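You operate a simulated robot arm through the tools that you are given. There is no shell and no other tool. Be economical: measure what you need, move in short steps, check, and stop when the job is done.

You are at the controls of a simulated two-armed robot. One attempt, no reset.

## Task
Fetch the orange marked brick and set it on the brick table top. Put the green pot in the inside of the dip tray. Put the thin green rail casting on the top of the grey valve post away on the brick rest of the checking bench. Open the top drawer of the drawer chest, fetch the teal plastic pad from the inside of the top drawer of the drawer chest and set it on the top of the bench sand tray, then shut the drawer. Any order will do. Set down upright: green pot, thin green rail casting.

The check looks at the end state, three seconds after you hand in, the way a careful person would. Anything else that was tipped, shoved, dropped, spilled or broken makes it a failure.

## Robot
Two 6-joint arms with fingered hands on one trunk, on a base that drives. Base frame: it is fixed to the floor where the robot stands at the start and does not move with it; the origin is under the middle of the robot, x ahead of it, y to its left, z up; the surface under the hand at the start is at about z = 930. Readings come in mm, rad, newtons and seconds.
The left shoulder is at the start at [93, 156, 1165], the right one opposite. With the tool pointing down near the work surface each hand reaches from about 460 to 740 mm from the robot's upright axis, wherever it stands, measured 20 degrees to its own side. Places, roughly: brick rest of the checking bench [5500, 8100, 800]; brick table top [700, 300, 900]; green pot (8x8x10 cm) [-100, 8100, 500]; inside of the dip tray [2200, 8200, 600]; orange marked brick (13x9x3 cm) [500, 200, 300]; teal plastic pad (8x8x3 cm) [-2200, 8200, 300]; thin green rail casting (4x6x7 cm) [1800, 8100, 900]; top drawer of the drawer chest [-2100, 8200, 400]; top of the bench sand tray (12x24 cm) [-1860, 4440, 820]. Payload 4 kg a hand.
Tool frame (each hand has its own): the origin (TCP) lies between the finger pads and is the grasp point; the fingertips stand 26 mm ahead of it; z points along the fingers, y is the line along which they close. The gripper opens to 132 mm. The gripper's body begins 73 mm behind the TCP. The gripper is a hand of 3 fingers: y runs from the thumb to the fingers, the wrist lies at [0, 0, -224] in the tool frame, and closing takes about 1.5 s.
Orientation is that of the tool frame in the base frame, as a unit quaternion [w, x, y, z]. With the fingers straight down and closing along the base's y, the tool's x points along the base's -x, its y along +y and its z along -z.

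## Interface
- The arms move only by the tool servo_tool. It takes "left_rows", "right_rows" or both (then of equal length, played together; a hand with none holds still); each is text: rows parted by semicolons, each of 6 numbers parted by spaces: the shift along the tool's x, y, z in mm, then the turn, a rotation vector about the tool's x, y, z in degrees. In form: dx dy dz rx ry rz; .... A call has 1 to 20 rows; each row is the pose to reach, as a shift and turn from the pose commanded when the call began, along the tool's axes at that moment. "left_jaw" and "right_jaw" are, for a hand that has rows, the opening, from 0 (shut) to 1 (fully open), set as the call begins (left out, the last holds). Rows are played at 5 a second. More than 50 mm and 0.15 rad between two rows, or a gripper value outside its range, and nothing of the call is played. Where a pose cannot be reached the arm comes as near as it can. A force on the tool above 40 N (or 10 N above the force at the start of the call, whichever is more), or a blocked arm, ends the call early, and 0.2 s more pass. The fingers move at their own pace (about 153 mm/s each) and stop on an object; they squeeze with about 22 N. The grip force told is the motor's: it shows also when the fingers shut on nothing. Time passes only in rows, and 0.2 s behind the last, so rows that repeat a pose let the fingers close. The reply holds the time, the measured pose of the TCP, the force on the tool along the base axes, the opening and the grip force, in the units named above and with some noise, with the torque about the TCP (base axes, N m) and any sound that the robot's microphone picked up.
- Cameras (640 x 400 px; columns grow to the right, rows downward): "scene" is now at [160.1, 17.7, 1471.4]; the picture's right is [0.19, -0.98, -0.00], its down [-0.68, -0.13, -0.72] and it looks along [0.71, 0.14, -0.69] (base axes); focal length 257 px, centre (320, 200). "left" rides on the left gripper at [-62, 3, -92] in its tool frame; the picture's right is [-0.05, -1.00, 0.00], its down [0.83, -0.04, -0.55] and it looks along [0.55, -0.03, 0.83] (tool axes); focal length 230 px, centre (320, 200). "right" rides on the right gripper at [61, 3, -92] in its tool frame; the picture's right is [-0.05, 1.00, 0.00], its down [-0.83, -0.04, -0.56] and it looks along [-0.55, -0.03, 0.83] (tool axes); focal length 230 px, centre (320, 200). There is no depth. A picture from a camera that has moved, and an enlarged one, comes with that camera's place and axes in the base frame and with its lens.
- camera(camera): a new picture of that camera. The clock stands still meanwhile.
- move_column(by): slides the trunk up (or, below 0, down) by that many mm; the arms and the scene camera ride with it, the base frame stays. It gives what a move gives, with no picture.
- steer(legs): drives the robot by 1 to 6 legs, each [ahead, turn to the left] in mm and rad, along the robot's own axes; the way and the turn of a leg run together, so that a leg with both is an arc; at most 1500 mm and 3.142 rad a leg. The arms and the cameras ride along, it lands a little off, and it stops where it bumps. It gives what a move gives.
- set_fingers(finger1, finger2, thumb_bend, hand): sets how far each is bent, from 0 (flat) to 100 (curled in); at 30 the hand is open as for a grip, at 70 the pads meet at the TCP. One left out holds its place. A second passes; each finger stops where it meets its share of the squeeze, and holds until it gets a number again. A gripper value or a shape takes the hand back. It gives what a move gives, with no picture; readings hold the bend of each and the force on the fingers (four entries, about 0 where the hand has none), thumb and palm.
- grasp_type(shape, hand): the hand has 3 fingers and takes this shape, open, in about a second: jaw (thumb against the fingers, like two jaws); tri (thumb and two fingers); tip (a fingertip pinch); poke (one finger out to press); point (the index stretched); flat (the hand flat); cup (the hand cupped); fist (a fist). The gripper value then closes the fingers along that shape, each until it touches; the sizes above hold for jaw. It gives what a move gives, with no picture.
- head_to(pan, tilt): turns the head with the scene camera to pan (to the left, within 1.501 rad either way) and tilt (down, from -0.506 to 1.204), counted from straight ahead of the robot. It gives what a move gives.
- zoom(camera, box): a new picture of the part [left, top, right, bottom] of that camera's present view, enlarged. The clock stands still meanwhile.
- close_job(): hands the job in; it is judged then, once.

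Work in short steps. Places have to be worked out from the pictures, the camera data and where the tool is seen: move nearer, look again, correct. Check each grasp and each placing, and mend what went wrong. You have 165 turns and 122 pictures in all, those below and enlarged ones among them. Open the grippers and draw the arms clear of the work before you hand the job in, unless the task says otherwise; then end with one line.

The tools are called after "Emit:" as a command line: name --argument value ..., lists and objects as JSON in quotes. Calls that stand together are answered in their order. servo_tool: Moves the arms, as the interface text tells. Its arguments: {"type":"object","properties":{"left_rows":{"type":"string"},"left_jaw":{"type":"number"},"right_rows":{"type":"string"},"right_jaw":{"type":"number"}},"required":[]} The other tools are called the same way: move_column (by) slides the trunk up or down; grasp_type (shape, hand) gives the hand a shape; set_fingers (finger1, finger2, thumb_bend, hand) moves the fingers one by one; steer (legs) drives the base; head_to (pan, tilt) turns the head that bears the scene camera; camera (camera) takes a picture; zoom (camera, box) takes an enlarged picture of a part of a camera's view; close_job () hands the job in.

At the start:

```text
clock: 0.0
left_tcp_pos: [531.9, 323.7, 1218.4]
left_tcp_rot: [-0.001, 0.001, 1.0, 0.0]
left_force: [0.4, -0.1, -0.9]
left_wrist_torque: [-0.02, 0.01, -0.01]
left_opening: 131.8
left_gripper_force: 0.1
left_shape: jaw
left_bend: [30.0, 30.0, 30.0]
left_finger forces: [0.1, 0.0, 0.0, 0.1, 0.0, 0.0]
right_tcp_pos: [603.9, -168.8, 1128.0]
right_tcp_rot: [0.0, 0.002, 1.0, 0.0]
right_force: [0.0, -0.4, 0.1]
right_wrist_torque: [-0.01, -0.02, 0.0]
right_opening: 131.7
right_gripper_force: 0.1
right_shape: jaw
right_bend: [30.0, 30.0, 30.0]
right_finger forces: [0.0, 0.0, 0.0, 0.1, 0.0, 0.1]
trunk travel left (down, up): [-700.0, 140.0]
robot x, y, heading: [1.1, 2.8, -0.001]
head pan, tilt: [0.194, 0.744]
```

scene: 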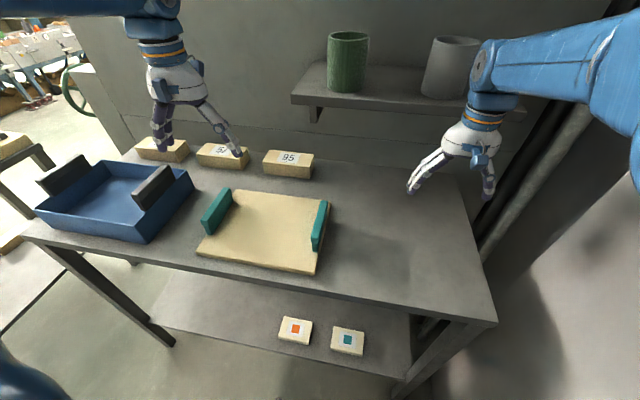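
right: 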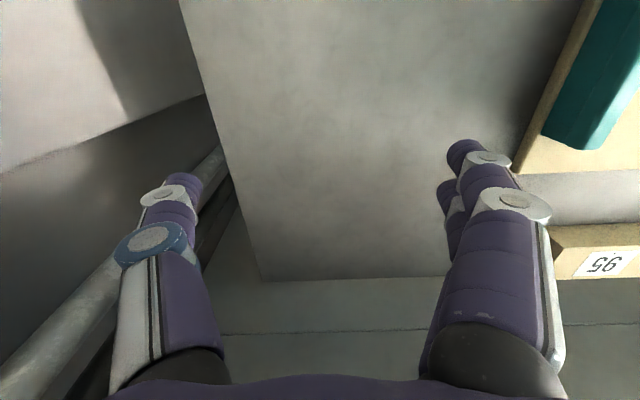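
left: 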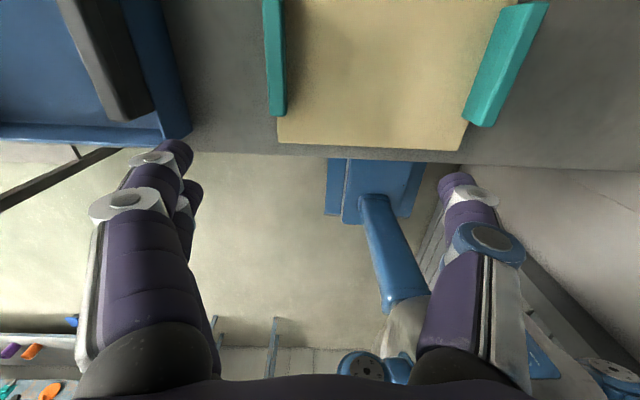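

First I'll look around to learn the layout before moving.

Emit:
head_to --pan 1.5 --tilt 0.25

Emit:
camera --camera "scene"

Emit:
head_to --pan -1.5 --tilt 0.5

Emit:
camera --camera "scene"

```text
clock: 1.5
left_tcp_pos: [511.0, 325.6, 1228.4]
left_tcp_rot: [0.008, 0.002, 1.0, 0.0]
left_force: [-0.1, -0.2, 0.9]
left_wrist_torque: [-0.01, -0.02, -0.02]
left_opening: 132.1
left_gripper_force: 0.1
left_shape: jaw
left_bend: [30.0, 30.0, 30.0]
left_finger forces: [0.0, 0.0, 0.0, 0.0, 0.0, 0.0]
right_tcp_pos: [583.4, -168.5, 1140.8]
right_tcp_rot: [0.009, 0.002, 1.0, -0.001]
right_force: [0.7, -1.3, -0.3]
right_wrist_torque: [-0.01, 0.0, 0.0]
right_opening: 132.0
right_gripper_force: 0.0
right_shape: jaw
right_bend: [30.0, 30.0, 30.0]
right_finger forces: [0.0, 0.0, 0.1, 0.0, 0.0, 0.0]
trunk travel left (down, up): [-700.0, 140.0]
robot x, y, heading: [0.0, 4.5, 0.002]
head pan, tilt: [1.499, 0.25]
```

```text
118 pictures are left
camera scene: at [84.6, 95.0, 1517.5], right [1.0, -0.07, -0.02], down [-0.04, -0.25, -0.97], along [0.07, 0.97, -0.25], focal length 257 px, centre (320, 200)
```

scene: 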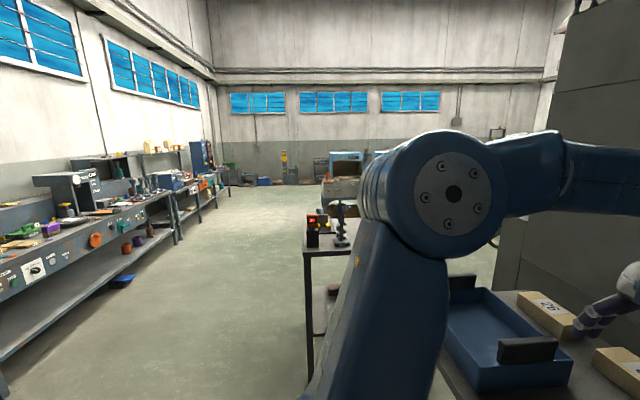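

```text
clock: 4.1
left_tcp_pos: [511.5, 322.8, 1227.9]
left_tcp_rot: [0.009, 0.003, 1.0, 0.0]
left_force: [-0.6, -0.8, 0.9]
left_wrist_torque: [0.02, -0.02, -0.05]
left_opening: 132.0
left_gripper_force: 0.2
left_shape: jaw
left_bend: [30.0, 30.0, 30.0]
left_finger forces: [0.0, 0.0, 0.0, 0.1, 0.0, 0.1]
right_tcp_pos: [584.3, -167.0, 1139.8]
right_tcp_rot: [0.007, 0.002, 1.0, 0.0]
right_force: [-0.4, -0.5, -0.5]
right_wrist_torque: [0.05, -0.04, 0.01]
right_opening: 132.2
right_gripper_force: 0.0
right_shape: jaw
right_bend: [30.0, 30.0, 30.0]
right_finger forces: [0.0, 0.0, 0.1, 0.0, 0.0, 0.1]
trunk travel left (down, up): [-700.0, 140.0]
robot x, y, heading: [-0.6, 0.8, -0.001]
head pan, tilt: [-1.499, 0.499]
```

```text
117 pictures are left
camera scene: at [85.2, -89.0, 1494.3], right [-1.0, -0.07, 0.02], down [-0.05, 0.48, -0.88], along [0.05, -0.88, -0.48], focal length 257 px, centre (320, 200)
```

scene: 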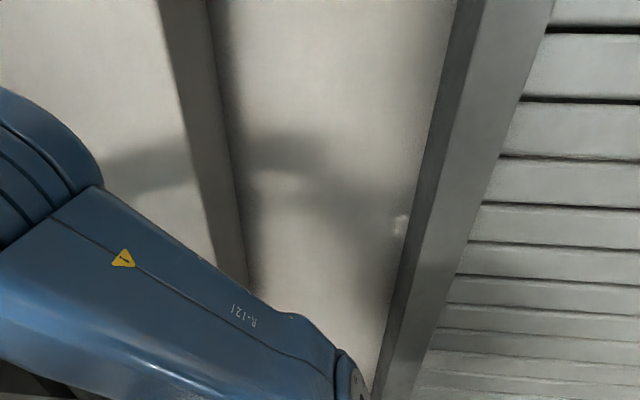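

There is free floor behind me and to my left. I'll back up 350 mm and aim the head at the table again.

Emit:
steer --legs '[[-350, 0]]'

Emit:
head_to --pan 0.2 --tilt 0.75

Emit:
move_column --by -600

Emit:
camera --camera "scene"

```text
clock: 6.3
left_tcp_pos: [162.3, 322.3, 1227.9]
left_tcp_rot: [0.007, 0.006, 1.0, 0.0]
left_force: [-0.8, -0.3, 0.1]
left_wrist_torque: [0.0, 0.0, -0.02]
left_opening: 132.0
left_gripper_force: 0.1
left_shape: jaw
left_bend: [30.0, 30.0, 30.0]
left_finger forces: [0.1, 0.0, 0.0, 0.0, 0.0, 0.1]
right_tcp_pos: [231.8, -169.8, 1139.2]
right_tcp_rot: [0.008, 0.005, 1.0, 0.0]
right_force: [-0.4, 0.5, -0.2]
right_wrist_torque: [0.03, 0.01, 0.0]
right_opening: 131.8
right_gripper_force: 0.0
right_shape: jaw
right_bend: [30.0, 30.0, 30.0]
right_finger forces: [0.1, 0.1, 0.0, 0.1, 0.0, 0.0]
trunk travel left (down, up): [-700.0, 140.0]
robot x, y, heading: [-352.6, 3.5, -0.006]
head pan, tilt: [-1.499, 0.499]
```

```text
clock: 8.1
left_tcp_pos: [143.4, 320.3, 1227.8]
left_tcp_rot: [0.005, 0.007, 1.0, -0.001]
left_force: [0.1, 0.1, -0.6]
left_wrist_torque: [0.0, 0.01, -0.02]
left_opening: 131.9
left_gripper_force: 0.0
left_shape: jaw
left_bend: [30.0, 30.0, 30.0]
left_finger forces: [0.0, 0.1, 0.0, 0.0, 0.1, 0.1]
right_tcp_pos: [212.4, -169.8, 1148.8]
right_tcp_rot: [0.017, 0.006, 1.0, 0.0]
right_force: [0.4, 0.2, -0.1]
right_wrist_torque: [-0.02, -0.02, 0.02]
right_opening: 132.0
right_gripper_force: 0.0
right_shape: jaw
right_bend: [30.0, 30.0, 30.0]
right_finger forces: [0.0, 0.0, 0.0, 0.1, 0.0, 0.1]
trunk travel left (down, up): [-700.0, 140.0]
robot x, y, heading: [-352.4, 1.9, -0.01]
head pan, tilt: [0.201, 0.75]
```

```text
refused: -600 is not a number from -400 to 400
```

```text
116 pictures are left
camera scene: at [-191.2, 18.0, 1470.8], right [0.19, -0.98, 0.0], down [-0.68, -0.13, -0.72], along [0.7, 0.14, -0.7], focal length 257 px, centre (320, 200)
```

scene: 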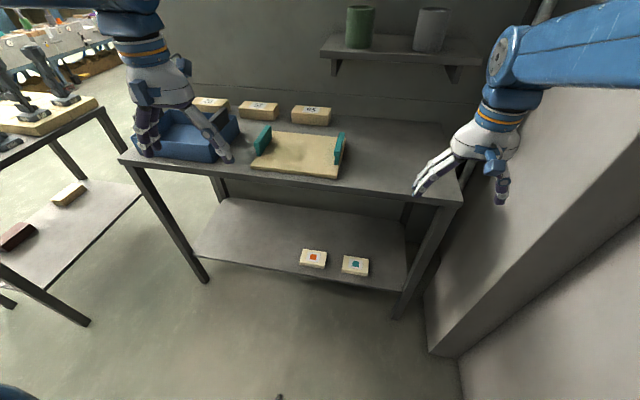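

Triangulating the two views puts the orange brick's top near [557, 209, 270–285]. The table's front edge is at x≈440. I lower the trunk while clear of the table.

Emit:
move_column --by -400

Emit:
move_column --by -250

Emit:
camera --camera "scene"

```text
clock: 11.9
left_tcp_pos: [140.7, 320.9, 837.2]
left_tcp_rot: [0.016, 0.005, 1.0, 0.001]
left_force: [-0.3, 0.0, 0.3]
left_wrist_torque: [-0.02, 0.01, -0.01]
left_opening: 131.9
left_gripper_force: 0.0
left_shape: jaw
left_bend: [30.0, 30.0, 30.0]
left_finger forces: [0.0, 0.0, 0.0, 0.1, 0.0, 0.0]
right_tcp_pos: [211.8, -170.0, 751.0]
right_tcp_rot: [0.018, 0.005, 1.0, 0.0]
right_force: [0.2, 0.4, 0.0]
right_wrist_torque: [0.04, 0.02, -0.01]
right_opening: 131.7
right_gripper_force: 0.1
right_shape: jaw
right_bend: [30.0, 30.0, 30.0]
right_finger forces: [0.0, 0.1, 0.0, 0.0, 0.0, 0.1]
trunk travel left (down, up): [-300.0, 540.0]
robot x, y, heading: [-350.4, 2.0, -0.011]
head pan, tilt: [0.201, 0.75]
```

```text
clock: 14.5
left_tcp_pos: [141.3, 322.7, 588.3]
left_tcp_rot: [0.018, 0.005, 1.0, 0.0]
left_force: [-0.7, 0.3, 0.4]
left_wrist_torque: [-0.01, 0.02, 0.0]
left_opening: 131.8
left_gripper_force: 0.2
left_shape: jaw
left_bend: [30.0, 30.0, 30.0]
left_finger forces: [0.0, 0.1, 0.1, 0.1, 0.0, 0.1]
right_tcp_pos: [210.6, -170.6, 500.3]
right_tcp_rot: [0.017, 0.006, 1.0, -0.001]
right_force: [0.0, -0.3, -0.6]
right_wrist_torque: [0.01, 0.0, 0.0]
right_opening: 132.0
right_gripper_force: 0.1
right_shape: jaw
right_bend: [30.0, 30.0, 30.0]
right_finger forces: [0.1, 0.0, 0.0, 0.0, 0.0, 0.0]
trunk travel left (down, up): [-50.0, 790.0]
robot x, y, heading: [-350.1, 3.1, -0.01]
head pan, tilt: [0.201, 0.75]
```

```text
115 pictures are left
camera scene: at [-204.5, 18.3, 821.1], right [0.19, -0.98, 0.0], down [-0.68, -0.13, -0.72], along [0.7, 0.14, -0.7], focal length 257 px, centre (320, 200)
```

scene: 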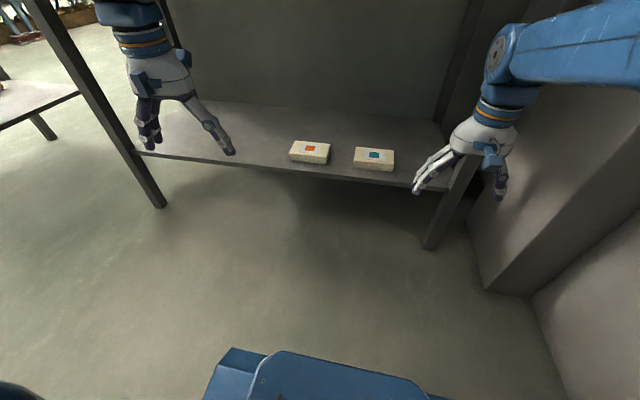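

The base front sits about 290 mm ahead of the axis, so there is room. I tuck the right hand back and inward. I also turn the left hand 90° so it closes along x, and lower it.

Emit:
servo_tool --left_rows "0 0 14 0 0 8.2; 0 0 28 0 0 16.4; 0 0 42 0 0 24.6; 0 0 56 0 0 32.8; 0 0 70 0 0 41; 0 0 84 0 0 49.2; 0 0 98 0 0 57.4; 0 0 112 0 0 65.6; 0 0 126 0 0 73.8; 0 0 140 0 0 82; 0 0 150 0 0 90; 0 0 150 0 0 90" --right_rows "10 5 0 0 0 0; 20 10 0 0 0 0; 30 15 0 0 0 0; 40 20 0 0 0 0; 50 25 0 0 0 0; 60 30 0 0 0 0; 70 35 0 0 0 0; 80 40 0 0 0 0; 90 45 0 0 0 0; 100 50 0 0 0 0; 100 50 0 0 0 0; 100 50 0 0 0 0"

Emit:
camera --camera "scene"

```text
clock: 17.1
left_tcp_pos: [143.9, 321.1, 439.2]
left_tcp_rot: [0.012, 0.712, 0.702, 0.013]
left_force: [-0.4, -0.3, 0.8]
left_wrist_torque: [-0.04, 0.0, 0.01]
left_opening: 132.0
left_gripper_force: 0.0
left_shape: jaw
left_bend: [30.0, 30.0, 30.0]
left_finger forces: [0.0, 0.0, 0.0, 0.1, 0.1, 0.0]
right_tcp_pos: [116.3, -121.0, 487.1]
right_tcp_rot: [-0.001, 0.01, 1.0, 0.02]
right_force: [-1.0, 0.1, 0.0]
right_wrist_torque: [0.05, 0.01, 0.0]
right_opening: 132.1
right_gripper_force: 0.1
right_shape: jaw
right_bend: [30.0, 30.0, 30.0]
right_finger forces: [0.0, 0.0, 0.0, 0.1, 0.0, 0.2]
right hand out of reach, approached as far as the arm can: row 10, 11, 12
trunk travel left (down, up): [-50.0, 790.0]
robot x, y, heading: [-354.8, -0.2, -0.004]
head pan, tilt: [0.201, 0.75]
```

```text
114 pictures are left
camera scene: at [-204.4, 18.3, 821.2], right [0.19, -0.98, 0.0], down [-0.68, -0.13, -0.72], along [0.7, 0.14, -0.7], focal length 257 px, centre (320, 200)
```

scene: 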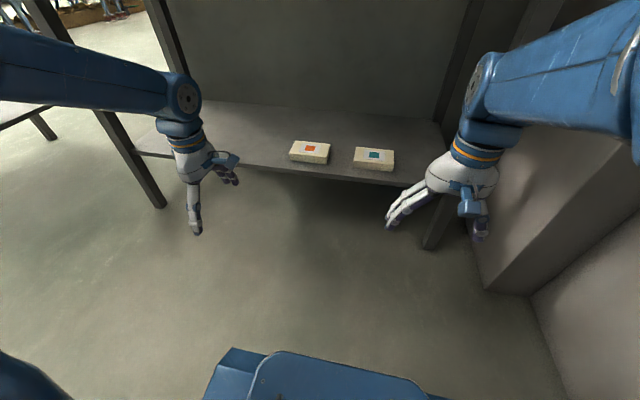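

The left hand is set. I drive 250 mm ahead, which puts it at x≈395, just short of the table edge.

Emit:
steer --legs '[[250, 0]]'

Emit:
servo_tool --left_rows "-20 20 0 0 0 0; -40 40 0 0 0 0; -60 60 0 0 0 0; -80 80 0 0 0 0; -100 100 0 0 0 0; -112 120 0 0 0 0; -112 140 0 0 0 0; -112 140 0 0 0 0"

Emit:
camera --camera "left"

Emit:
camera --camera "scene"

```text
clock: 18.9
left_tcp_pos: [388.2, 319.8, 439.1]
left_tcp_rot: [0.012, 0.71, 0.704, 0.013]
left_force: [0.2, -0.1, 0.3]
left_wrist_torque: [-0.01, -0.02, 0.02]
left_opening: 131.8
left_gripper_force: 0.1
left_shape: jaw
left_bend: [30.0, 30.0, 30.0]
left_finger forces: [0.0, 0.1, 0.0, 0.0, 0.1, 0.1]
right_tcp_pos: [360.7, -121.1, 486.2]
right_tcp_rot: [-0.002, 0.008, 1.0, 0.018]
right_force: [-0.8, -0.1, 0.2]
right_wrist_torque: [0.03, 0.01, 0.0]
right_opening: 132.2
right_gripper_force: 0.1
right_shape: jaw
right_bend: [30.0, 30.0, 30.0]
right_finger forces: [0.1, 0.0, 0.0, 0.0, 0.1, 0.1]
trunk travel left (down, up): [-50.0, 790.0]
robot x, y, heading: [-107.6, 0.2, -0.006]
head pan, tilt: [0.201, 0.75]
```

```text
clock: 20.7
left_tcp_pos: [519.3, 207.7, 455.4]
left_tcp_rot: [0.019, 0.709, 0.704, 0.019]
left_force: [-0.2, 0.0, -0.9]
left_wrist_torque: [0.0, -0.02, 0.03]
left_opening: 132.0
left_gripper_force: 0.1
left_shape: jaw
left_bend: [30.0, 30.0, 30.0]
left_finger forces: [0.0, 0.1, 0.0, 0.0, 0.0, 0.0]
right_tcp_pos: [350.8, -122.3, 477.9]
right_tcp_rot: [-0.014, 0.008, 0.999, 0.027]
right_force: [0.3, -0.1, -0.2]
right_wrist_torque: [0.01, 0.0, -0.01]
right_opening: 131.7
right_gripper_force: 0.0
right_shape: jaw
right_bend: [30.0, 30.0, 30.0]
right_finger forces: [0.0, 0.0, 0.0, 0.0, 0.0, 0.1]
trunk travel left (down, up): [-50.0, 790.0]
robot x, y, heading: [-105.1, 3.0, -0.005]
head pan, tilt: [0.201, 0.75]
```

```text
113 pictures are left
camera left: at [517.8, 145.9, 548.0], right [-1.0, -0.04, -0.05], down [-0.07, 0.83, 0.55], along [0.02, 0.55, -0.83], focal length 230 px, centre (320, 200)
```

left: 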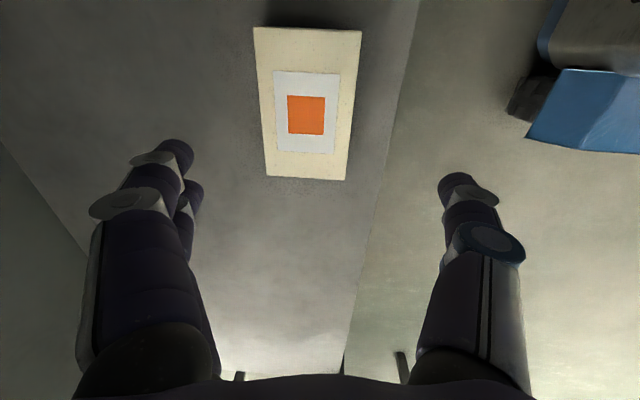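

```text
112 pictures are left
camera scene: at [39.7, 16.7, 821.0], right [0.19, -0.98, 0.0], down [-0.68, -0.13, -0.72], along [0.7, 0.14, -0.7], focal length 257 px, centre (320, 200)
```

scene: 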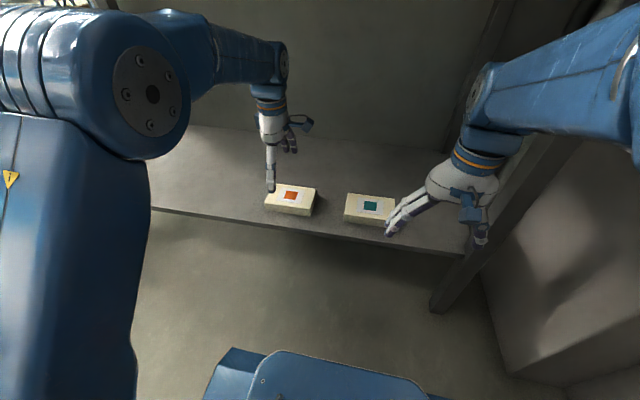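

The left camera puts the brick's centre near [541, 192], top z ≈ 300–325, closing axis aligned. I correct the lateral offset and the 3° tilt, and descend partway.

Emit:
servo_tool --left_rows "-8 12 10 1 0 0; -16 22 30 3 0 0; -16 22 60 3 0 0; -16 22 85 3 0 0; -16 22 85 3 0 0" --left_jaw 1

Emit:
camera --camera "left"

```text
clock: 21.9
left_tcp_pos: [547.4, 192.1, 372.2]
left_tcp_rot: [-0.001, 0.71, 0.704, 0.0]
left_force: [-0.8, 0.3, 0.3]
left_wrist_torque: [-0.01, 0.06, 0.03]
left_opening: 131.7
left_gripper_force: 0.0
left_shape: jaw
left_bend: [30.0, 30.0, 30.0]
left_finger forces: [0.0, 0.0, 0.1, 0.0, 0.0, 0.0]
right_tcp_pos: [352.0, -122.3, 478.5]
right_tcp_rot: [-0.015, 0.009, 0.999, 0.027]
right_force: [0.4, -0.6, -0.7]
right_wrist_torque: [0.02, 0.02, 0.0]
right_opening: 131.8
right_gripper_force: 0.0
right_shape: jaw
right_bend: [30.0, 30.0, 30.0]
right_finger forces: [0.0, 0.0, 0.1, 0.0, 0.1, 0.1]
trunk travel left (down, up): [-50.0, 790.0]
robot x, y, heading: [-110.1, 2.0, -0.005]
head pan, tilt: [0.201, 0.75]
```

```text
111 pictures are left
camera left: at [550.0, 129.7, 465.1], right [-1.0, -0.04, 0.0], down [-0.04, 0.83, 0.56], along [-0.02, 0.55, -0.83], focal length 230 px, centre (320, 200)
```

left: 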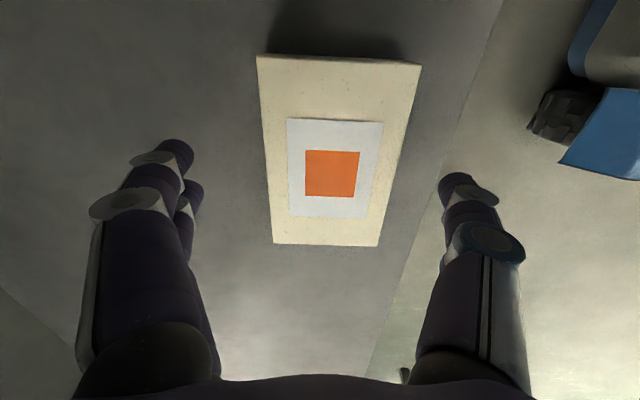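

The brick's centre is now at about [538, 201], top z≈321, so the shelf is at ≈291. I centre, descend 51 mm and close.

Emit:
servo_tool --left_rows "6 -9 15 0 0 0; 6 -9 35 0 0 0; 6 -9 51 0 0 0; 6 -9 51 0 0 0" --left_jaw 1

Emit:
servo_tool --left_rows "0 0 0 0 0 0; 0 0 0 0 0 0; 0 0 0 0 0 0; 0 0 0 0 0 0; 0 0 0 0 0 0; 0 0 0 0 0 0; 0 0 0 0 0 0; 0 0 0 0 0 0" --left_jaw 0

Emit:
camera --camera "left"

```text
clock: 22.9
left_tcp_pos: [539.0, 198.0, 324.1]
left_tcp_rot: [0.002, 0.71, 0.704, 0.003]
left_force: [-1.0, 2.8, 17.9]
left_wrist_torque: [0.08, -0.07, 0.04]
left_opening: 131.5
left_gripper_force: 0.1
left_shape: jaw
left_bend: [30.0, 30.0, 29.0]
left_finger forces: [4.9, 4.7, 0.1, 0.1, 8.6, 0.0]
right_tcp_pos: [352.0, -122.4, 480.1]
right_tcp_rot: [-0.012, 0.008, 1.0, 0.028]
right_force: [0.1, -0.4, 0.3]
right_wrist_torque: [0.01, -0.02, -0.01]
right_opening: 131.8
right_gripper_force: 0.1
right_shape: jaw
right_bend: [30.0, 30.0, 30.0]
right_finger forces: [0.0, 0.0, 0.1, 0.0, 0.0, 0.0]
trunk travel left (down, up): [-50.0, 790.0]
robot x, y, heading: [-105.5, 0.9, -0.006]
head pan, tilt: [0.201, 0.75]
```

```text
clock: 23.4
left_tcp_pos: [534.7, 196.7, 333.6]
left_tcp_rot: [0.008, 0.711, 0.703, 0.006]
left_force: [-0.5, -0.8, -0.5]
left_wrist_torque: [-0.03, 0.0, -0.03]
left_opening: 88.8
left_gripper_force: 22.0
left_shape: jaw
left_bend: [69.0, 69.0, 66.0]
left_finger forces: [8.2, 8.3, 0.1, 0.0, 16.7, 0.1]
right_tcp_pos: [341.1, -123.5, 469.4]
right_tcp_rot: [-0.03, 0.012, 0.999, 0.033]
right_force: [-1.2, -1.0, -0.1]
right_wrist_torque: [0.02, 0.0, 0.0]
right_opening: 132.2
right_gripper_force: 0.0
right_shape: jaw
right_bend: [30.0, 30.0, 30.0]
right_finger forces: [0.0, 0.0, 0.0, 0.0, 0.1, 0.0]
trunk travel left (down, up): [-50.0, 790.0]
robot x, y, heading: [-109.3, -0.6, -0.005]
head pan, tilt: [0.201, 0.75]
stopped in row 2 (left hand): the force on the tool passed its limit at 42 N (the readings are from after the stop); the commanded pose is now the measured one
```

```text
110 pictures are left
camera left: at [535.4, 135.3, 426.9], right [-1.0, -0.04, -0.02], down [-0.05, 0.83, 0.55], along [-0.01, 0.55, -0.83], focal length 230 px, centre (320, 200)
```

left: 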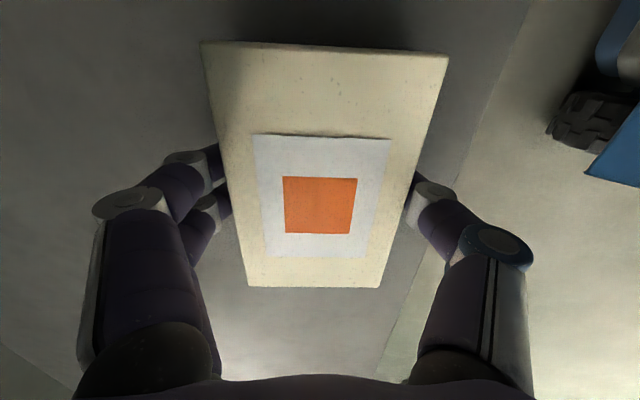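

The brick is gripped, with the opening at 89 mm. I lift it 110 mm and check the hold before backing out.

Emit:
servo_tool --left_rows "0 0 -15 0 0 0; 0 0 -35 0 0 0; 0 0 -60 0 0 0; 0 0 -85 0 0 0; 0 0 -110 0 0 0; 0 0 -110 0 0 0" --left_jaw 0

Emit:
steer --legs '[[-320, 0]]'

Emit:
camera --camera "left"

```text
clock: 24.8
left_tcp_pos: [531.4, 198.7, 443.0]
left_tcp_rot: [0.008, 0.71, 0.704, 0.008]
left_force: [-0.4, -0.3, -2.9]
left_wrist_torque: [0.0, 0.0, -0.02]
left_opening: 89.0
left_gripper_force: 21.9
left_shape: jaw
left_bend: [69.0, 69.0, 66.0]
left_finger forces: [8.4, 8.2, 0.0, 0.1, 16.6, 0.0]
right_tcp_pos: [342.9, -122.2, 472.1]
right_tcp_rot: [-0.028, 0.012, 0.999, 0.033]
right_force: [0.1, 1.3, -0.4]
right_wrist_torque: [-0.01, 0.01, -0.02]
right_opening: 131.9
right_gripper_force: 0.1
right_shape: jaw
right_bend: [30.0, 30.0, 30.0]
right_finger forces: [0.0, 0.0, 0.1, 0.1, 0.0, 0.0]
trunk travel left (down, up): [-50.0, 790.0]
robot x, y, heading: [-110.3, -4.5, -0.005]
head pan, tilt: [0.201, 0.75]
```

```text
clock: 27.0
left_tcp_pos: [212.0, 197.6, 441.5]
left_tcp_rot: [0.008, 0.712, 0.702, 0.008]
left_force: [-0.3, 0.3, -2.7]
left_wrist_torque: [0.01, -0.05, 0.0]
left_opening: 89.0
left_gripper_force: 22.0
left_shape: jaw
left_bend: [69.0, 69.0, 66.0]
left_finger forces: [8.4, 8.2, 0.0, 0.0, 16.6, 0.0]
right_tcp_pos: [26.4, -122.6, 476.5]
right_tcp_rot: [-0.024, 0.013, 0.999, 0.033]
right_force: [0.0, 0.0, -0.4]
right_wrist_torque: [0.0, 0.0, 0.0]
right_opening: 131.8
right_gripper_force: 0.0
right_shape: jaw
right_bend: [30.0, 30.0, 30.0]
right_finger forces: [0.0, 0.0, 0.1, 0.0, 0.0, 0.0]
trunk travel left (down, up): [-50.0, 790.0]
robot x, y, heading: [-426.1, 2.4, -0.011]
head pan, tilt: [0.201, 0.75]
```

```text
109 pictures are left
camera left: at [213.4, 135.8, 534.6], right [-1.0, -0.04, -0.02], down [-0.05, 0.83, 0.55], along [0.0, 0.55, -0.83], focal length 230 px, centre (320, 200)
```

left: 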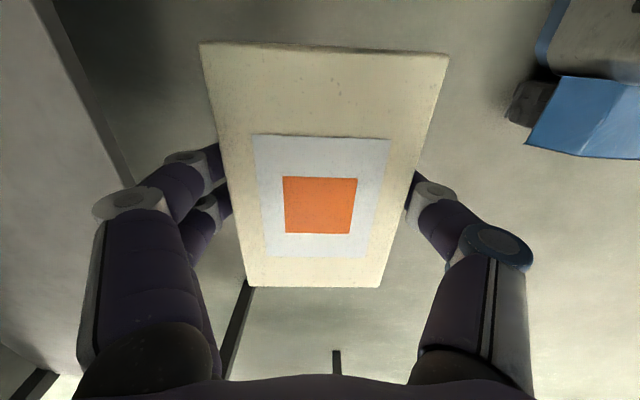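

The hold is firm. I raise the trunk in two moves so the brick clears the table, with the hand in front of the table edge.

Emit:
move_column --by 400

Emit:
move_column --by 290

Emit:
servo_tool --right_rows "0 -20 -10 0 0 0; 0 -40 -20 0 0 0; 0 -60 -30 0 0 0; 0 -80 -40 0 0 0; 0 -100 -50 0 0 0; 0 -100 -50 0 0 0"

Emit:
servo_tool --left_rows "-25 0 0 0 0 0; -50 0 0 0 0 0; -75 0 0 0 0 0; -100 0 0 0 0 0; -125 0 0 0 0 0; -150 0 0 0 0 0; -175 0 0 0 0 0; -200 0 0 0 0 0; -225 0 0 0 0 0; -245 0 0 0 0 0; -245 0 0 0 0 0"

Emit:
camera --camera "scene"

```text
clock: 30.8
left_tcp_pos: [206.7, 197.6, 853.5]
left_tcp_rot: [0.015, 0.711, 0.703, 0.014]
left_force: [-0.1, -0.3, -3.1]
left_wrist_torque: [-0.04, 0.01, -0.02]
left_opening: 87.5
left_gripper_force: 21.7
left_shape: jaw
left_bend: [70.0, 70.0, 66.0]
left_finger forces: [8.2, 8.1, 0.0, 0.0, 16.5, 0.0]
right_tcp_pos: [16.6, -122.3, 862.0]
right_tcp_rot: [-0.049, 0.015, 0.998, 0.04]
right_force: [0.1, 0.4, 0.0]
right_wrist_torque: [-0.01, 0.01, -0.03]
right_opening: 131.8
right_gripper_force: 0.0
right_shape: jaw
right_bend: [30.0, 30.0, 30.0]
right_finger forces: [0.0, 0.0, 0.1, 0.1, 0.1, 0.0]
trunk travel left (down, up): [-450.0, 390.0]
robot x, y, heading: [-430.3, 0.3, -0.013]
head pan, tilt: [0.201, 0.75]
```

```text
clock: 33.7
left_tcp_pos: [208.1, 197.4, 1143.3]
left_tcp_rot: [0.014, 0.711, 0.703, 0.014]
left_force: [0.4, 0.6, -3.1]
left_wrist_torque: [-0.03, 0.01, -0.02]
left_opening: 87.7
left_gripper_force: 22.2
left_shape: jaw
left_bend: [70.0, 70.0, 66.0]
left_finger forces: [8.2, 8.1, 0.1, 0.0, 16.3, 0.0]
right_tcp_pos: [17.7, -123.2, 1154.4]
right_tcp_rot: [-0.043, 0.014, 0.998, 0.035]
right_force: [0.5, -0.2, -0.5]
right_wrist_torque: [-0.03, -0.01, -0.03]
right_opening: 132.1
right_gripper_force: 0.0
right_shape: jaw
right_bend: [30.0, 30.0, 30.0]
right_finger forces: [0.1, 0.0, 0.0, 0.0, 0.1, 0.0]
trunk travel left (down, up): [-740.0, 100.0]
robot x, y, heading: [-428.0, 5.4, -0.014]
head pan, tilt: [0.201, 0.75]
```

```text
clock: 35.1
left_tcp_pos: [207.3, 199.4, 1143.8]
left_tcp_rot: [0.015, 0.711, 0.703, 0.014]
left_force: [-0.2, 0.0, -3.3]
left_wrist_torque: [0.0, 0.03, -0.02]
left_opening: 87.2
left_gripper_force: 22.2
left_shape: jaw
left_bend: [70.0, 70.0, 66.0]
left_finger forces: [8.2, 8.0, 0.0, 0.0, 16.4, 0.1]
right_tcp_pos: [32.0, -223.4, 1196.4]
right_tcp_rot: [-0.035, 0.013, 0.999, 0.032]
right_force: [-0.7, -0.3, 0.4]
right_wrist_torque: [-0.02, 0.05, -0.01]
right_opening: 132.1
right_gripper_force: 0.1
right_shape: jaw
right_bend: [30.0, 30.0, 30.0]
right_finger forces: [0.0, 0.0, 0.0, 0.0, 0.0, 0.0]
right hand out of reach, approached as far as the arm can: row 1, 2, 3, 4, 5, 6
trunk travel left (down, up): [-740.0, 100.0]
robot x, y, heading: [-426.5, 2.4, -0.012]
head pan, tilt: [0.201, 0.75]
```

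```text
clock: 36.7
left_tcp_pos: [195.5, 58.5, 1163.4]
left_tcp_rot: [0.041, 0.691, 0.722, 0.002]
left_force: [-0.4, 0.3, -3.0]
left_wrist_torque: [-0.05, -0.03, 0.01]
left_opening: 86.9
left_gripper_force: 21.6
left_shape: jaw
left_bend: [70.0, 70.0, 66.0]
left_finger forces: [7.9, 7.7, 0.0, 0.1, 16.1, 0.0]
right_tcp_pos: [8.6, -223.1, 1175.1]
right_tcp_rot: [-0.068, 0.014, 0.997, 0.032]
right_force: [-0.5, 0.0, 0.8]
right_wrist_torque: [-0.03, 0.01, -0.01]
right_opening: 132.1
right_gripper_force: 0.2
right_shape: jaw
right_bend: [30.0, 30.0, 30.0]
right_finger forces: [0.1, 0.0, 0.1, 0.1, 0.1, 0.0]
trunk travel left (down, up): [-740.0, 100.0]
robot x, y, heading: [-428.1, 0.2, -0.007]
head pan, tilt: [0.201, 0.75]
stopped in row 7 (left hand): the arm was blocked; the commanded pose is now the measured one
```

```text
108 pictures are left
camera scene: at [-265.8, 18.7, 1510.9], right [0.19, -0.98, 0.0], down [-0.68, -0.13, -0.72], along [0.7, 0.14, -0.7], focal length 257 px, centre (320, 200)
```

scene: 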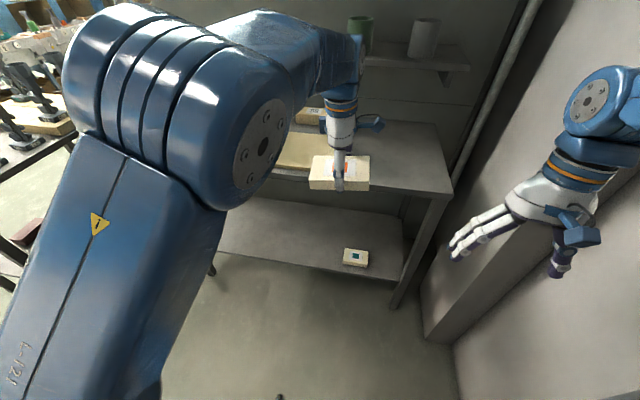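

The left arm can't cross further inward. I level the hand, ease it back slightly, and bring the right hand in. The rest of the sideways shift will come from a small base turn.

Emit:
servo_tool --left_rows "5 0 0 1 1 0; 10 0 0 2 2 0; 15 0 0 3.5 3 0; 15 0 0 3.5 3 0" --right_rows "0 20 0 0 0 0; 0 40 0 0 0 0; 0 60 0 0 0 0; 0 60 0 0 0 0"

Emit:
steer --legs '[[0, -0.1], [250, 0]]'

Emit:
camera --camera "scene"

```text
clock: 37.7
left_tcp_pos: [174.6, 72.2, 1177.0]
left_tcp_rot: [0.009, 0.69, 0.723, 0.005]
left_force: [-0.8, -0.5, -3.0]
left_wrist_torque: [-0.03, 0.01, 0.01]
left_opening: 86.8
left_gripper_force: 21.8
left_shape: jaw
left_bend: [70.0, 70.0, 66.0]
left_finger forces: [8.0, 7.9, 0.0, 0.0, 16.1, 0.0]
right_tcp_pos: [2.9, -165.3, 1169.3]
right_tcp_rot: [-0.08, 0.015, 0.996, 0.032]
right_force: [0.7, -0.1, -0.6]
right_wrist_torque: [0.01, -0.03, 0.0]
right_opening: 131.8
right_gripper_force: 0.1
right_shape: jaw
right_bend: [30.0, 30.0, 30.0]
right_finger forces: [0.0, 0.0, 0.0, 0.1, 0.0, 0.1]
right hand out of reach, approached as far as the arm can: row 1, 2, 3, 4
trunk travel left (down, up): [-740.0, 100.0]
robot x, y, heading: [-430.1, 5.1, -0.012]
head pan, tilt: [0.201, 0.75]
stopped in row 4 (left hand): the arm was blocked; the commanded pose is now the measured one
```

```text
clock: 40.0
left_tcp_pos: [418.6, -15.8, 1182.7]
left_tcp_rot: [0.013, 0.727, 0.687, 0.01]
left_force: [0.2, 0.9, -3.0]
left_wrist_torque: [-0.03, -0.05, -0.02]
left_opening: 86.7
left_gripper_force: 22.4
left_shape: jaw
left_bend: [70.0, 70.0, 66.0]
left_finger forces: [8.0, 7.7, 0.0, 0.0, 16.0, 0.0]
right_tcp_pos: [231.4, -235.8, 1182.0]
right_tcp_rot: [-0.066, 0.066, 0.995, 0.036]
right_force: [3.2, -0.9, 5.2]
right_wrist_torque: [0.01, 0.28, -0.03]
right_opening: 132.0
right_gripper_force: 0.0
right_shape: jaw
right_bend: [30.0, 30.0, 30.0]
right_finger forces: [0.0, 0.0, 0.1, 0.0, 0.0, 0.0]
trunk travel left (down, up): [-740.0, 100.0]
robot x, y, heading: [-190.1, -27.1, -0.113]
head pan, tilt: [0.201, 0.75]
```

```text
107 pictures are left
camera scene: at [-28.4, -25.3, 1511.2], right [0.09, -1.0, 0.0], down [-0.69, -0.06, -0.72], along [0.72, 0.07, -0.69], focal length 257 px, centre (320, 200)
```

scene: 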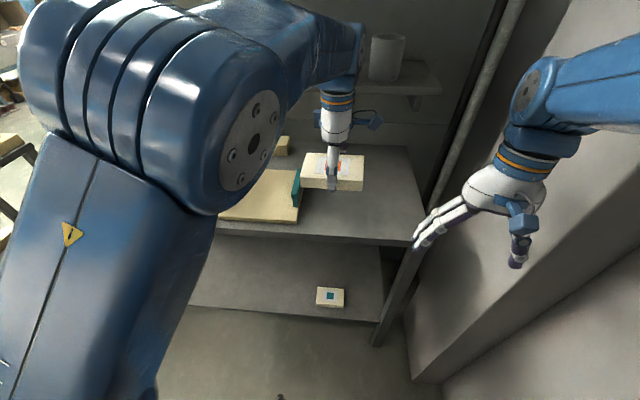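

The brick is above the table edge and right of the board. I extend the left arm 130 mm forward, which also lets me re-read the right hand's force.

Emit:
servo_tool --left_rows "0 20 0 0 0 0; 0 40 0 0 0 0; 0 60 0 0 0 0; 0 80 0 0 0 0; 0 100 0 0 0 0; 0 120 0 0 0 0; 0 135 0 0 0 0; 0 135 0 0 0 0"

Emit:
camera --camera "scene"

```text
clock: 40.9
left_tcp_pos: [443.4, -16.2, 1206.9]
left_tcp_rot: [0.024, 0.725, 0.688, 0.022]
left_force: [-0.4, 0.2, -3.4]
left_wrist_torque: [-0.04, -0.04, 0.0]
left_opening: 86.5
left_gripper_force: 21.9
left_shape: jaw
left_bend: [70.0, 70.0, 66.0]
left_finger forces: [7.9, 7.8, 0.0, 0.0, 16.4, 0.0]
right_tcp_pos: [182.8, -230.9, 1142.5]
right_tcp_rot: [-0.13, 0.07, 0.988, 0.039]
right_force: [-0.3, 1.0, 0.3]
right_wrist_torque: [0.01, 0.0, 0.0]
right_opening: 132.2
right_gripper_force: 0.0
right_shape: jaw
right_bend: [30.0, 30.0, 30.0]
right_finger forces: [0.0, 0.0, 0.1, 0.0, 0.1, 0.0]
trunk travel left (down, up): [-740.0, 100.0]
robot x, y, heading: [-189.1, -23.6, -0.11]
head pan, tilt: [0.201, 0.75]
stopped in row 4 (left hand): the arm was blocked; the commanded pose is now the measured one
```

```text
106 pictures are left
camera scene: at [-25.7, -26.0, 1511.0], right [0.09, -1.0, 0.0], down [-0.69, -0.06, -0.72], along [0.72, 0.07, -0.7], focal length 257 px, centre (320, 200)
```

scene: 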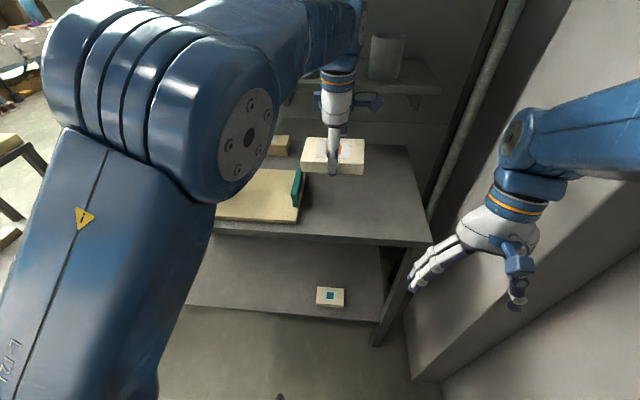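

The left arm stalls at this height and the right hand is drifting, its tilt now about 15°, after an out-of-reach command. I put the right hand into a comfortable, level, higher pose and lower the left slightly to regain reach.

Emit:
servo_tool --right_rows "-5 0 -25 0 -3 0; -10 0 -50 0 -6 0; -15 0 -75 0 -9 0; -20 0 -100 0 -12 0; -26 0 -120 0 -15 0; -26 0 -131 0 -15 0; -26 0 -131 0 -15 0" --left_rows "0 0 15 0.5 0 0; 0 0 30 1 0 0; 0 0 45 2 0 0; 0 0 60 2.5 0 0; 0 0 80 2.5 0 0; 0 0 100 2.5 0 0; 0 0 100 2.5 0 0"

```text
clock: 41.2
left_tcp_pos: [423.4, -13.1, 1212.4]
left_tcp_rot: [0.029, 0.723, 0.69, 0.027]
left_force: [0.5, 0.0, -3.8]
left_wrist_torque: [0.0, 0.0, 0.05]
left_opening: 86.4
left_gripper_force: 21.9
left_shape: jaw
left_bend: [70.0, 70.0, 66.0]
left_finger forces: [7.9, 7.9, 0.0, 0.1, 16.3, 0.1]
right_tcp_pos: [169.9, -232.4, 1131.1]
right_tcp_rot: [-0.15, 0.069, 0.986, 0.038]
right_force: [0.4, 1.3, -0.3]
right_wrist_torque: [-0.02, 0.0, 0.02]
right_opening: 132.0
right_gripper_force: 0.0
right_shape: jaw
right_bend: [30.0, 30.0, 30.0]
right_finger forces: [0.1, 0.0, 0.0, 0.1, 0.1, 0.1]
right hand out of reach, approached as far as the arm can: row 1
trunk travel left (down, up): [-740.0, 100.0]
robot x, y, heading: [-186.2, -22.9, -0.111]
head pan, tilt: [0.201, 0.75]
stopped in row 1 (left hand): the arm was blocked; the commanded pose is now the measured one
```

My best guess is that both elbows are crowding the head, since the hands are high, close in and inboard. I move the left hand outboard and the right hand forward and outboard to free them.

Emit:
servo_tool --left_rows "15 0 0 0 0 0; 30 0 0 0 0 0; 45 0 0 0 0 0; 60 0 0 0 0 0; 80 0 0 0 0 0; 100 0 0 0 0 0; 120 0 0 0 0 0; 120 0 0 0 0 0" --right_rows "-15 0 0 0 0 0; -30 0 0 0 0 0; -45 0 0 0 0 0; -60 0 0 0 0 0; -75 0 0 0 0 0; -90 0 0 0 0 0; -105 0 0 0 0 0; -120 0 0 0 0 0"

```text
clock: 43.0
left_tcp_pos: [430.7, 104.7, 1210.5]
left_tcp_rot: [0.029, 0.724, 0.689, 0.026]
left_force: [0.7, 0.3, -2.8]
left_wrist_torque: [-0.02, 0.01, 0.01]
left_opening: 86.4
left_gripper_force: 22.2
left_shape: jaw
left_bend: [70.0, 70.0, 66.0]
left_finger forces: [8.0, 7.9, 0.0, 0.1, 16.2, 0.0]
right_tcp_pos: [291.9, -247.9, 1128.8]
right_tcp_rot: [-0.11, 0.068, 0.991, 0.037]
right_force: [-0.2, -0.2, 0.5]
right_wrist_torque: [0.03, 0.03, -0.01]
right_opening: 131.9
right_gripper_force: 0.0
right_shape: jaw
right_bend: [30.0, 30.0, 30.0]
right_finger forces: [0.0, 0.0, 0.1, 0.0, 0.0, 0.0]
trunk travel left (down, up): [-740.0, 100.0]
robot x, y, heading: [-184.1, -24.1, -0.116]
head pan, tilt: [0.201, 0.75]
```

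That freed both arms. I extend the left hand forward, lower it over the board while staying clear of the handles, and level it. I also level the right.

Emit:
servo_tool --left_rows "0 20 15 1 0 0; 0 40 30 2 0 0; 0 60 45 3 0 0; 0 80 60 4 0 0; 0 100 75 4.4 0 0; 0 120 90 4.4 0 0; 0 130 105 4.4 0 0; 0 130 105 4.4 0 0" --right_rows "-10 0 -10 0 -2 0; -20 0 -20 0 -4 0; -30 0 -30 0 -6 0; -40 0 -40 0 -8 0; -50 0 -50 0 -10 0; -60 0 -60 0 -12 0; -70 0 -70 0 -12 0; -70 0 -70 0 -12 0"

Emit:
servo_tool --left_rows "-20 0 5 0 0 0; -40 0 10 0 0 0; -60 0 15 0 0 0; -80 0 20 0 0 0; -100 0 25 0 0 0; -120 0 30 0 0 0; -140 0 35 0 0 0; -140 0 35 0 0 0"

Emit:
camera --camera "scene"

```text
clock: 43.8
left_tcp_pos: [469.2, 105.8, 1189.0]
left_tcp_rot: [0.019, 0.725, 0.689, 0.015]
left_force: [-0.2, 0.3, -3.2]
left_wrist_torque: [0.0, -0.06, 0.0]
left_opening: 86.5
left_gripper_force: 21.9
left_shape: jaw
left_bend: [70.0, 70.0, 66.0]
left_finger forces: [8.0, 7.8, 0.0, 0.1, 16.2, 0.0]
right_tcp_pos: [303.0, -250.1, 1161.5]
right_tcp_rot: [-0.05, 0.071, 0.996, 0.033]
right_force: [-0.5, 0.5, -0.1]
right_wrist_torque: [0.05, -0.09, -0.02]
right_opening: 132.1
right_gripper_force: 0.1
right_shape: jaw
right_bend: [30.0, 30.0, 30.0]
right_finger forces: [0.0, 0.1, 0.1, 0.1, 0.0, 0.1]
trunk travel left (down, up): [-740.0, 100.0]
robot x, y, heading: [-186.7, -25.6, -0.109]
head pan, tilt: [0.201, 0.75]
stopped in row 4 (left hand): the arm was blocked; the commanded pose is now the measured one
```

```text
clock: 44.2
left_tcp_pos: [448.4, 99.2, 1197.5]
left_tcp_rot: [0.025, 0.724, 0.689, 0.022]
left_force: [0.0, -0.7, -4.3]
left_wrist_torque: [0.0, 0.0, 0.01]
left_opening: 86.3
left_gripper_force: 22.3
left_shape: jaw
left_bend: [70.0, 70.0, 66.0]
left_finger forces: [8.0, 7.7, 0.0, 0.0, 16.2, 0.0]
right_tcp_pos: [283.3, -248.1, 1169.3]
right_tcp_rot: [-0.042, 0.071, 0.996, 0.032]
right_force: [-0.9, -0.3, 0.1]
right_wrist_torque: [0.0, 0.01, 0.03]
right_opening: 132.2
right_gripper_force: 0.1
right_shape: jaw
right_bend: [30.0, 30.0, 30.0]
right_finger forces: [0.0, 0.0, 0.0, 0.0, 0.0, 0.0]
trunk travel left (down, up): [-740.0, 100.0]
robot x, y, heading: [-187.0, -26.1, -0.112]
head pan, tilt: [0.201, 0.75]
stopped in row 1 (left hand): the arm was blocked; the commanded pose is now the measured one
```

```text
105 pictures are left
camera scene: at [-25.1, -26.9, 1510.9], right [0.09, -1.0, 0.0], down [-0.69, -0.06, -0.72], along [0.71, 0.07, -0.7], focal length 257 px, centre (320, 200)
```

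scene: 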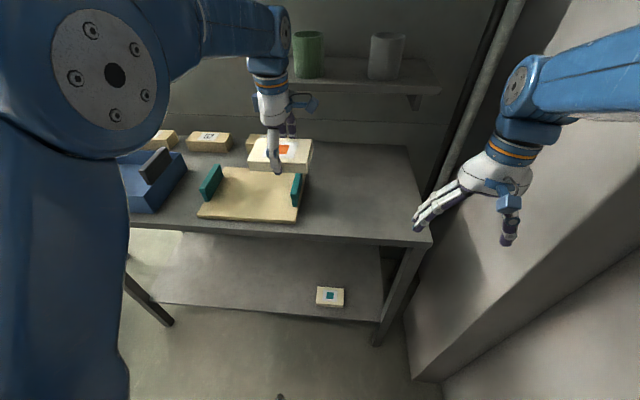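

Each stop resets the commanded pose, which adds a small drift to both arms; nothing visible is in the way. I try slower, finer rows: forward and down over the board.

Emit:
servo_tool --left_rows "0 4 4 0.2 0 0; 0 8 8 0.4 0 0; 0 12 12 0.6 0 0; 0 16 16 0.8 0 0; 0 20 20 1 0 0; 0 24 24 1.2 0 0; 0 28 28 1.4 0 0; 0 32 32 1.6 0 0; 0 36 36 1.8 0 0; 0 40 40 2 0 0; 0 44 44 2 0 0; 0 48 48 2 0 0; 0 52 52 2 0 0; 0 56 56 2 0 0; 0 60 60 2 0 0; 0 64 64 2 0 0; 0 68 68 2 0 0; 0 72 72 2 0 0; 0 76 76 2 0 0; 0 80 80 2 0 0"

```text
clock: 45.5
left_tcp_pos: [451.1, 101.4, 1189.4]
left_tcp_rot: [0.025, 0.724, 0.689, 0.022]
left_force: [-1.3, 0.3, -3.9]
left_wrist_torque: [-0.03, -0.05, 0.02]
left_opening: 86.3
left_gripper_force: 22.3
left_shape: jaw
left_bend: [70.0, 70.0, 66.0]
left_finger forces: [8.0, 7.9, 0.0, 0.0, 16.3, 0.1]
right_tcp_pos: [261.5, -245.3, 1180.1]
right_tcp_rot: [-0.031, 0.072, 0.996, 0.032]
right_force: [-0.5, -0.2, 0.3]
right_wrist_torque: [-0.03, -0.01, 0.0]
right_opening: 132.0
right_gripper_force: 0.1
right_shape: jaw
right_bend: [30.0, 30.0, 30.0]
right_finger forces: [0.1, 0.0, 0.0, 0.0, 0.1, 0.0]
trunk travel left (down, up): [-740.0, 100.0]
robot x, y, heading: [-187.2, -24.5, -0.111]
head pan, tilt: [0.201, 0.75]
stopped in row 6 (left hand): the arm was blocked; the commanded pose is now the measured one
```

A normal pose is still obstructed, so I look at the left elbow before trying anything else.

Emit:
head_to --pan 0.9 --tilt 0.3

Emit:
camera --camera "scene"

```text
clock: 46.6
left_tcp_pos: [455.9, 100.8, 1186.4]
left_tcp_rot: [0.025, 0.723, 0.69, 0.02]
left_force: [-0.6, -0.1, -2.9]
left_wrist_torque: [0.0, 0.01, 0.01]
left_opening: 86.5
left_gripper_force: 22.3
left_shape: jaw
left_bend: [70.0, 70.0, 66.0]
left_finger forces: [8.1, 7.8, 0.0, 0.0, 16.1, 0.1]
right_tcp_pos: [266.3, -245.8, 1176.3]
right_tcp_rot: [-0.034, 0.071, 0.996, 0.032]
right_force: [-0.2, 0.2, -0.5]
right_wrist_torque: [-0.01, 0.05, 0.05]
right_opening: 132.0
right_gripper_force: 0.0
right_shape: jaw
right_bend: [30.0, 30.0, 30.0]
right_finger forces: [0.0, 0.1, 0.1, 0.0, 0.0, 0.0]
trunk travel left (down, up): [-740.0, 100.0]
robot x, y, heading: [-189.2, -23.0, -0.115]
head pan, tilt: [0.901, 0.3]
```

```text
104 pictures are left
camera scene: at [-39.0, 32.7, 1551.4], right [0.71, -0.7, -0.02], down [-0.23, -0.21, -0.95], along [0.67, 0.68, -0.31], focal length 257 px, centre (320, 200)
```

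scene: 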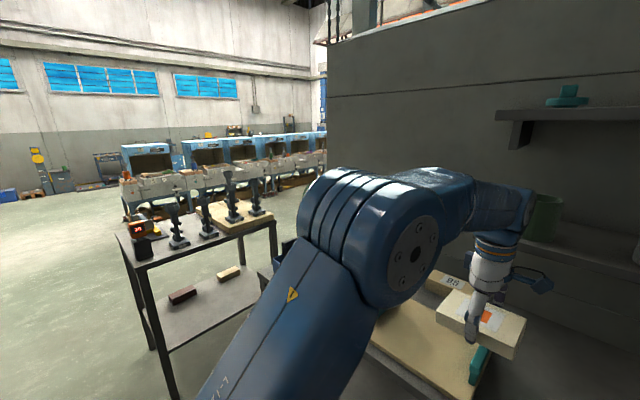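

The elbow looks clear. To tell a world obstacle from an arm limit, I back off 200 mm and try the same reach there.

Emit:
steer --legs '[[-200, 0]]'

Emit:
servo_tool --left_rows "0 0 10 0 0 0; 0 0 20 0 0 0; 0 0 30 0 0 0; 0 0 40 0 0 0; 0 0 50 0 0 0; 0 0 60 0 0 0; 0 0 70 0 0 0; 0 0 80 0 0 0; 0 0 80 0 0 0" --right_rows "0 0 0 0 0 0; -10 0 0 0 0 0; -20 0 0 0 0 0; -30 0 0 0 0 0; -40 0 0 0 0 0; -50 0 0 0 0 0; -60 0 0 0 0 0; -70 0 0 0 0 0; -80 0 0 0 0 0"

```text
clock: 48.2
left_tcp_pos: [260.4, 124.5, 1185.7]
left_tcp_rot: [0.024, 0.722, 0.691, 0.019]
left_force: [0.2, -0.2, -3.1]
left_wrist_torque: [0.03, 0.0, -0.01]
left_opening: 86.4
left_gripper_force: 21.6
left_shape: jaw
left_bend: [70.0, 70.0, 66.0]
left_finger forces: [8.2, 7.9, 0.0, 0.0, 16.1, 0.1]
right_tcp_pos: [72.6, -222.3, 1176.9]
right_tcp_rot: [-0.034, 0.068, 0.997, 0.032]
right_force: [0.5, -0.1, 0.1]
right_wrist_torque: [-0.02, 0.03, 0.0]
right_opening: 131.7
right_gripper_force: 0.0
right_shape: jaw
right_bend: [30.0, 30.0, 30.0]
right_finger forces: [0.1, 0.1, 0.1, 0.0, 0.0, 0.0]
trunk travel left (down, up): [-740.0, 100.0]
robot x, y, heading: [-383.4, -5.8, -0.108]
head pan, tilt: [0.901, 0.3]
```

```text
clock: 50.2
left_tcp_pos: [242.0, 126.2, 1119.1]
left_tcp_rot: [0.031, 0.721, 0.691, 0.026]
left_force: [0.4, -0.6, -2.5]
left_wrist_torque: [0.02, 0.0, 0.0]
left_opening: 86.7
left_gripper_force: 22.4
left_shape: jaw
left_bend: [70.0, 70.0, 66.0]
left_finger forces: [8.1, 8.0, 0.1, 0.0, 16.4, 0.0]
right_tcp_pos: [128.1, -230.6, 1181.4]
right_tcp_rot: [-0.024, 0.069, 0.997, 0.031]
right_force: [0.5, -0.1, -0.6]
right_wrist_torque: [0.02, 0.01, -0.02]
right_opening: 132.2
right_gripper_force: 0.0
right_shape: jaw
right_bend: [30.0, 30.0, 30.0]
right_finger forces: [0.0, 0.0, 0.0, 0.0, 0.1, 0.0]
trunk travel left (down, up): [-740.0, 100.0]
robot x, y, heading: [-383.2, -3.1, -0.104]
head pan, tilt: [0.901, 0.3]
```

It's free here. With the head turned I test reaching forward and inward at a lower height.

Emit:
servo_tool --left_rows "0 15 5 1 0 0; 0 30 10 2 0 0; 0 45 15 3 0 0; 0 60 20 3 0 0; -20 70 25 3 0 0; -40 80 25 3 0 0; -60 80 25 3 0 0; -80 80 25 3 0 0; -100 80 25 3 0 0; -100 80 25 3 0 0"

Emit:
camera --camera "scene"

```text
clock: 51.1
left_tcp_pos: [277.3, 127.1, 1119.9]
left_tcp_rot: [0.021, 0.722, 0.692, 0.015]
left_force: [-0.5, 0.0, -3.1]
left_wrist_torque: [-0.04, -0.07, 0.02]
left_opening: 86.6
left_gripper_force: 22.1
left_shape: jaw
left_bend: [70.0, 70.0, 66.0]
left_finger forces: [7.9, 7.8, 0.0, 0.0, 16.2, 0.0]
right_tcp_pos: [103.5, -229.2, 1191.6]
right_tcp_rot: [-0.013, 0.068, 0.997, 0.03]
right_force: [-0.2, 0.7, 0.4]
right_wrist_torque: [0.0, -0.02, -0.01]
right_opening: 132.0
right_gripper_force: 0.1
right_shape: jaw
right_bend: [30.0, 30.0, 30.0]
right_finger forces: [0.0, 0.0, 0.0, 0.1, 0.0, 0.0]
trunk travel left (down, up): [-740.0, 100.0]
robot x, y, heading: [-379.3, -4.6, -0.107]
head pan, tilt: [0.901, 0.3]
stopped in row 4 (left hand): the arm was blocked; the commanded pose is now the measured one
```

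```text
103 pictures are left
camera scene: at [-240.4, 55.9, 1551.9], right [0.71, -0.7, -0.01], down [-0.22, -0.21, -0.95], along [0.66, 0.68, -0.31], focal length 257 px, centre (320, 200)
```

scene: 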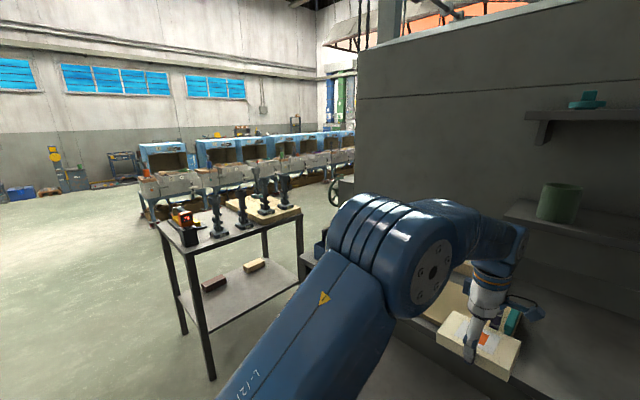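

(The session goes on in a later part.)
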